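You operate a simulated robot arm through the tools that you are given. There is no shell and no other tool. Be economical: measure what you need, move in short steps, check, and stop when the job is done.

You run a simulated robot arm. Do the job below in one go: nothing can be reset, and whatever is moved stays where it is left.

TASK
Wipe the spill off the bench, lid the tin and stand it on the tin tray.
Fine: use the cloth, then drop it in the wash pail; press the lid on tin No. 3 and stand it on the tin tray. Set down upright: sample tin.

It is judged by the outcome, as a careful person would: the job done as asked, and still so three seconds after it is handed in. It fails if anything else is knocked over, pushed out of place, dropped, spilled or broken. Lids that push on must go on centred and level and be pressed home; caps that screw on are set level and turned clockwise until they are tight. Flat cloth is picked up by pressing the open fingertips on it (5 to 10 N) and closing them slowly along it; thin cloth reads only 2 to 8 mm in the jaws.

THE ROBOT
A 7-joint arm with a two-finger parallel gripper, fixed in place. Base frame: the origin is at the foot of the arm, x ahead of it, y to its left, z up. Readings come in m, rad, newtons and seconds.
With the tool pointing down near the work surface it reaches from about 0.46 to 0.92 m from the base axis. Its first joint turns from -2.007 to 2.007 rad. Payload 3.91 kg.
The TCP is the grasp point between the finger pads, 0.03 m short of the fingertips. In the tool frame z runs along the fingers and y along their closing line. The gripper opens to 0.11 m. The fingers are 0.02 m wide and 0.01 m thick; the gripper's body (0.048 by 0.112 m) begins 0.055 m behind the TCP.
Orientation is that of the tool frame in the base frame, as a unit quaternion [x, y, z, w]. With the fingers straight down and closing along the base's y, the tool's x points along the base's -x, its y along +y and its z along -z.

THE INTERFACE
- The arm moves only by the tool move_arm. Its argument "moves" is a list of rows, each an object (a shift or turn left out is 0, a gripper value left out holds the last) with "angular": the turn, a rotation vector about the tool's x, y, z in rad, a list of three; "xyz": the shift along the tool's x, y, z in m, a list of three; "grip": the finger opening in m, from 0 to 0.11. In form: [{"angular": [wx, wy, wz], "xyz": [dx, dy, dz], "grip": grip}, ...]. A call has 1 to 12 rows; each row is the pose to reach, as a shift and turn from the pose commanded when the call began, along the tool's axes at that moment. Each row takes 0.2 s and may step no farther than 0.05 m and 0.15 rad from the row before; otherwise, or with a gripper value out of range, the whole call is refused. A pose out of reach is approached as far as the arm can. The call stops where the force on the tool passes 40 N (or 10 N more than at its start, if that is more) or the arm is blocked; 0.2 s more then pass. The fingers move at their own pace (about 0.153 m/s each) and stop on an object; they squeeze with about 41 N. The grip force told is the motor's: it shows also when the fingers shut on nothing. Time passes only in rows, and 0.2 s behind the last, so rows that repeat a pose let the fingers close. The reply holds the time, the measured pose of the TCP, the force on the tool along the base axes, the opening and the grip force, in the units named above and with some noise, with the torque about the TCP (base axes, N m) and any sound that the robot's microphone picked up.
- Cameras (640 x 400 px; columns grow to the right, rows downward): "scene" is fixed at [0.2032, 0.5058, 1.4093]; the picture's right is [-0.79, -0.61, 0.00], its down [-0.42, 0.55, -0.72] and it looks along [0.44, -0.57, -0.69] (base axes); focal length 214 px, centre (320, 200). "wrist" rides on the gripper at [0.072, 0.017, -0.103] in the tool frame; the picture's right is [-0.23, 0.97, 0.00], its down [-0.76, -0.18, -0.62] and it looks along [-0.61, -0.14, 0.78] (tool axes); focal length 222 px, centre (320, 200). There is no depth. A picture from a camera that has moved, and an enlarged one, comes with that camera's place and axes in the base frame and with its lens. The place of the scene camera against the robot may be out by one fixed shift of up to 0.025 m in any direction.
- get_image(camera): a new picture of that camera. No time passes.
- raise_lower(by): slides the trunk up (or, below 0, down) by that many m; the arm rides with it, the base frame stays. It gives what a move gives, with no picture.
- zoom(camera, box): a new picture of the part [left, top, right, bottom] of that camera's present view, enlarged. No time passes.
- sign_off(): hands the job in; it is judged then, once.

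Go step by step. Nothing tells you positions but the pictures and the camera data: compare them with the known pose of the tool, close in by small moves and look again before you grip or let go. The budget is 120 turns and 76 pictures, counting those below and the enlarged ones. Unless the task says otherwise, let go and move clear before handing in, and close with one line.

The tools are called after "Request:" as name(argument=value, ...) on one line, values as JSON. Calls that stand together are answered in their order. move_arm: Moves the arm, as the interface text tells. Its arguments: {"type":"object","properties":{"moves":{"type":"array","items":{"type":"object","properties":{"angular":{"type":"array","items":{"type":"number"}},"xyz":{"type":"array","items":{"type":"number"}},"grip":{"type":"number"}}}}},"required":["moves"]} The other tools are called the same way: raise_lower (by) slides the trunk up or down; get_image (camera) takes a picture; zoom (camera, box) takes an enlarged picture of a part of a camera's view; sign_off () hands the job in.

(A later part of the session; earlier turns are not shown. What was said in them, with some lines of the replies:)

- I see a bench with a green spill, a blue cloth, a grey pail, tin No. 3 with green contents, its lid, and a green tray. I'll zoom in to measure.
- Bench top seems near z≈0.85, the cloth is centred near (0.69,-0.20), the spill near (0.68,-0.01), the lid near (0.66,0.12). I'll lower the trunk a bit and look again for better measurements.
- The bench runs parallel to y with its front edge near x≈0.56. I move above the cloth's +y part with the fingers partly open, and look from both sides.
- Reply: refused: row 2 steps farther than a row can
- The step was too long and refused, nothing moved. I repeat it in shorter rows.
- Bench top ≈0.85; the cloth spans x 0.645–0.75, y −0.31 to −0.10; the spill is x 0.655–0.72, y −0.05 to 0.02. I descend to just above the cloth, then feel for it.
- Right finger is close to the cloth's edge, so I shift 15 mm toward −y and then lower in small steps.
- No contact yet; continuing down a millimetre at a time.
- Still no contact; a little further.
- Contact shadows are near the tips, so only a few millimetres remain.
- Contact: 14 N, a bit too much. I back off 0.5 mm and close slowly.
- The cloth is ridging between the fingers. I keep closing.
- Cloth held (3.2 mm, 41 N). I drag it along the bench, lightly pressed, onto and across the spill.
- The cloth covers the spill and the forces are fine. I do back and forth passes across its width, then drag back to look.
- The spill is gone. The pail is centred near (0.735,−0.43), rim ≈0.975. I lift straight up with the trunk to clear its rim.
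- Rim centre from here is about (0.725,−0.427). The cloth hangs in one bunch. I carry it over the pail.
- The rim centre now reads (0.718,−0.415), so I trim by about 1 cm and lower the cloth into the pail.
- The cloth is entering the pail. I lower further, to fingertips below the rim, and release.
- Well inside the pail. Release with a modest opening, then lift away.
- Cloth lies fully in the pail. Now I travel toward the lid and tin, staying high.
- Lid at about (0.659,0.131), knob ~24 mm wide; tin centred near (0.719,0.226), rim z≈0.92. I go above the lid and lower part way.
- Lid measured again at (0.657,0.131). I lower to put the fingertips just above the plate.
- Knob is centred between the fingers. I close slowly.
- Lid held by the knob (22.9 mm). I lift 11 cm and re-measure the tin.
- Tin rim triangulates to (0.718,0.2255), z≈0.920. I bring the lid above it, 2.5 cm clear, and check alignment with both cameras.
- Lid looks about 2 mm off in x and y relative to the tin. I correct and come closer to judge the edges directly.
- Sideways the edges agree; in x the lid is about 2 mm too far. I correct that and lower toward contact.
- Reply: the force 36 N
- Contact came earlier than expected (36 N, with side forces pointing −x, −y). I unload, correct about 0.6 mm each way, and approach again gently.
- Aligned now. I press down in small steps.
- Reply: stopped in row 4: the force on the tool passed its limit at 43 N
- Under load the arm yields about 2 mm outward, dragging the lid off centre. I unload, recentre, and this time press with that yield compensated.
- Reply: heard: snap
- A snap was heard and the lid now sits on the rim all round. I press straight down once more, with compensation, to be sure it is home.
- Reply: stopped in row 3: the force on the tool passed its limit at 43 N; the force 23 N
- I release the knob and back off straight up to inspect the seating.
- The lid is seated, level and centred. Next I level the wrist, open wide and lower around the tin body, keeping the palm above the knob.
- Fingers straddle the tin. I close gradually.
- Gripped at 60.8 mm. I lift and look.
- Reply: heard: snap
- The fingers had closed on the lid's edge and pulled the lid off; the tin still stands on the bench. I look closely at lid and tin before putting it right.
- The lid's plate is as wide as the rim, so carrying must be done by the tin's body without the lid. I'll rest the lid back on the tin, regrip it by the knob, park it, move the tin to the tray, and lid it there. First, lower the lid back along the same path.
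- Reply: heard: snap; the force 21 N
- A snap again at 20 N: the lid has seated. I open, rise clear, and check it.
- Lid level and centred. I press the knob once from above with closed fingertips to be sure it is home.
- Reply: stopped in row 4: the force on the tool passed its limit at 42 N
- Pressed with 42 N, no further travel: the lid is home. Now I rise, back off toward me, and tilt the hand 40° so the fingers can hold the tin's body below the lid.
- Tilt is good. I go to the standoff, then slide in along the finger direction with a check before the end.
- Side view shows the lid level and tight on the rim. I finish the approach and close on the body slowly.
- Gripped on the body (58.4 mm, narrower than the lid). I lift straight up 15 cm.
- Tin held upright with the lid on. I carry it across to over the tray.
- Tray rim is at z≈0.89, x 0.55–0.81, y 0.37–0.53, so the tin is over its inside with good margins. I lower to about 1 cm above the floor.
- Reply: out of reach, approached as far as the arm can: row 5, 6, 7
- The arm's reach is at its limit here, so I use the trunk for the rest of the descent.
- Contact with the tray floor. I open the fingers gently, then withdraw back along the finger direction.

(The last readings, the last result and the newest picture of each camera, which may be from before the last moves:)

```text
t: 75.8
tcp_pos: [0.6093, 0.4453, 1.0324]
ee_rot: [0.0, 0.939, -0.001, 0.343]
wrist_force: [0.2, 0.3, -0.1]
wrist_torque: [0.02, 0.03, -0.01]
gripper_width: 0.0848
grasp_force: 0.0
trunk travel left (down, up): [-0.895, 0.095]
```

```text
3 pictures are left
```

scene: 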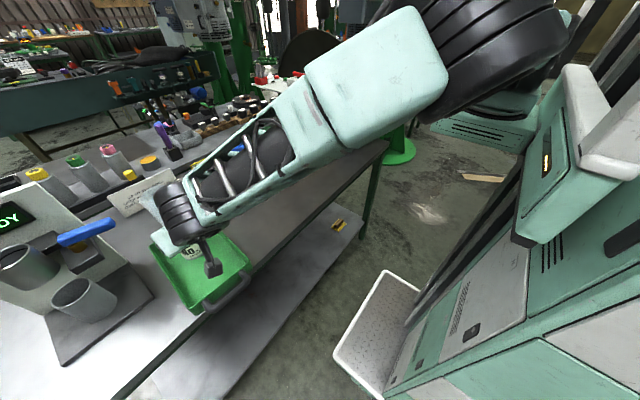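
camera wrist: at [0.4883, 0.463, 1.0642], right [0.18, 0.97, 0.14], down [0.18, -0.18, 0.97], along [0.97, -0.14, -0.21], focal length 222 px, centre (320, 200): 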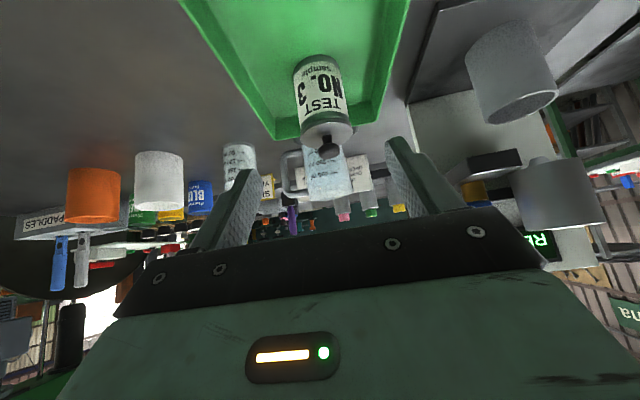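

The tin stands upright in the tray. One close look at the lid.

Request:
zoom(camera="wrist", box=[270, 40, 380, 170])

```text
3.08 times, centred on (325, 105) of wrist
camera zoom: at [0.4883, 0.463, 1.0642], right [0.18, 0.97, 0.14], down [0.18, -0.18, 0.97], along [0.97, -0.14, -0.21], focal length 684 px, centre (305, 492)
```

zoom: 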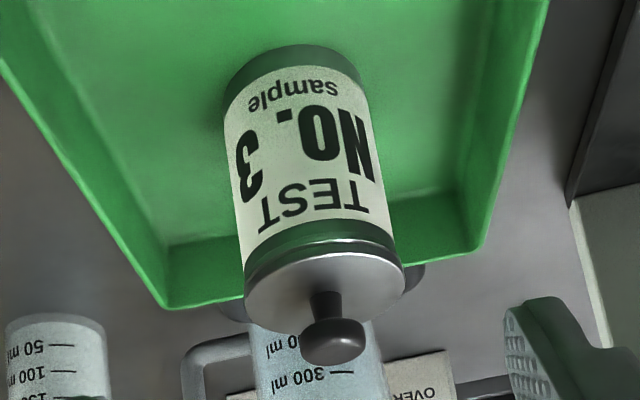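

The tin stands upright on the tray with its lid level and seated, the spill is gone, the cloth is in the pail, and the gripper is clear. Handing in.

Request:
sign_off()

```text
The job is handed in.
```

The spill is wiped up, the cloth is in the wash pail, and tin No. 3 stands upright on the tin tray with its lid pressed on. The lid snapped off once when I first tried to lift the tin. I pressed it back on until it snapped, then pushed it down again with about 42 N.
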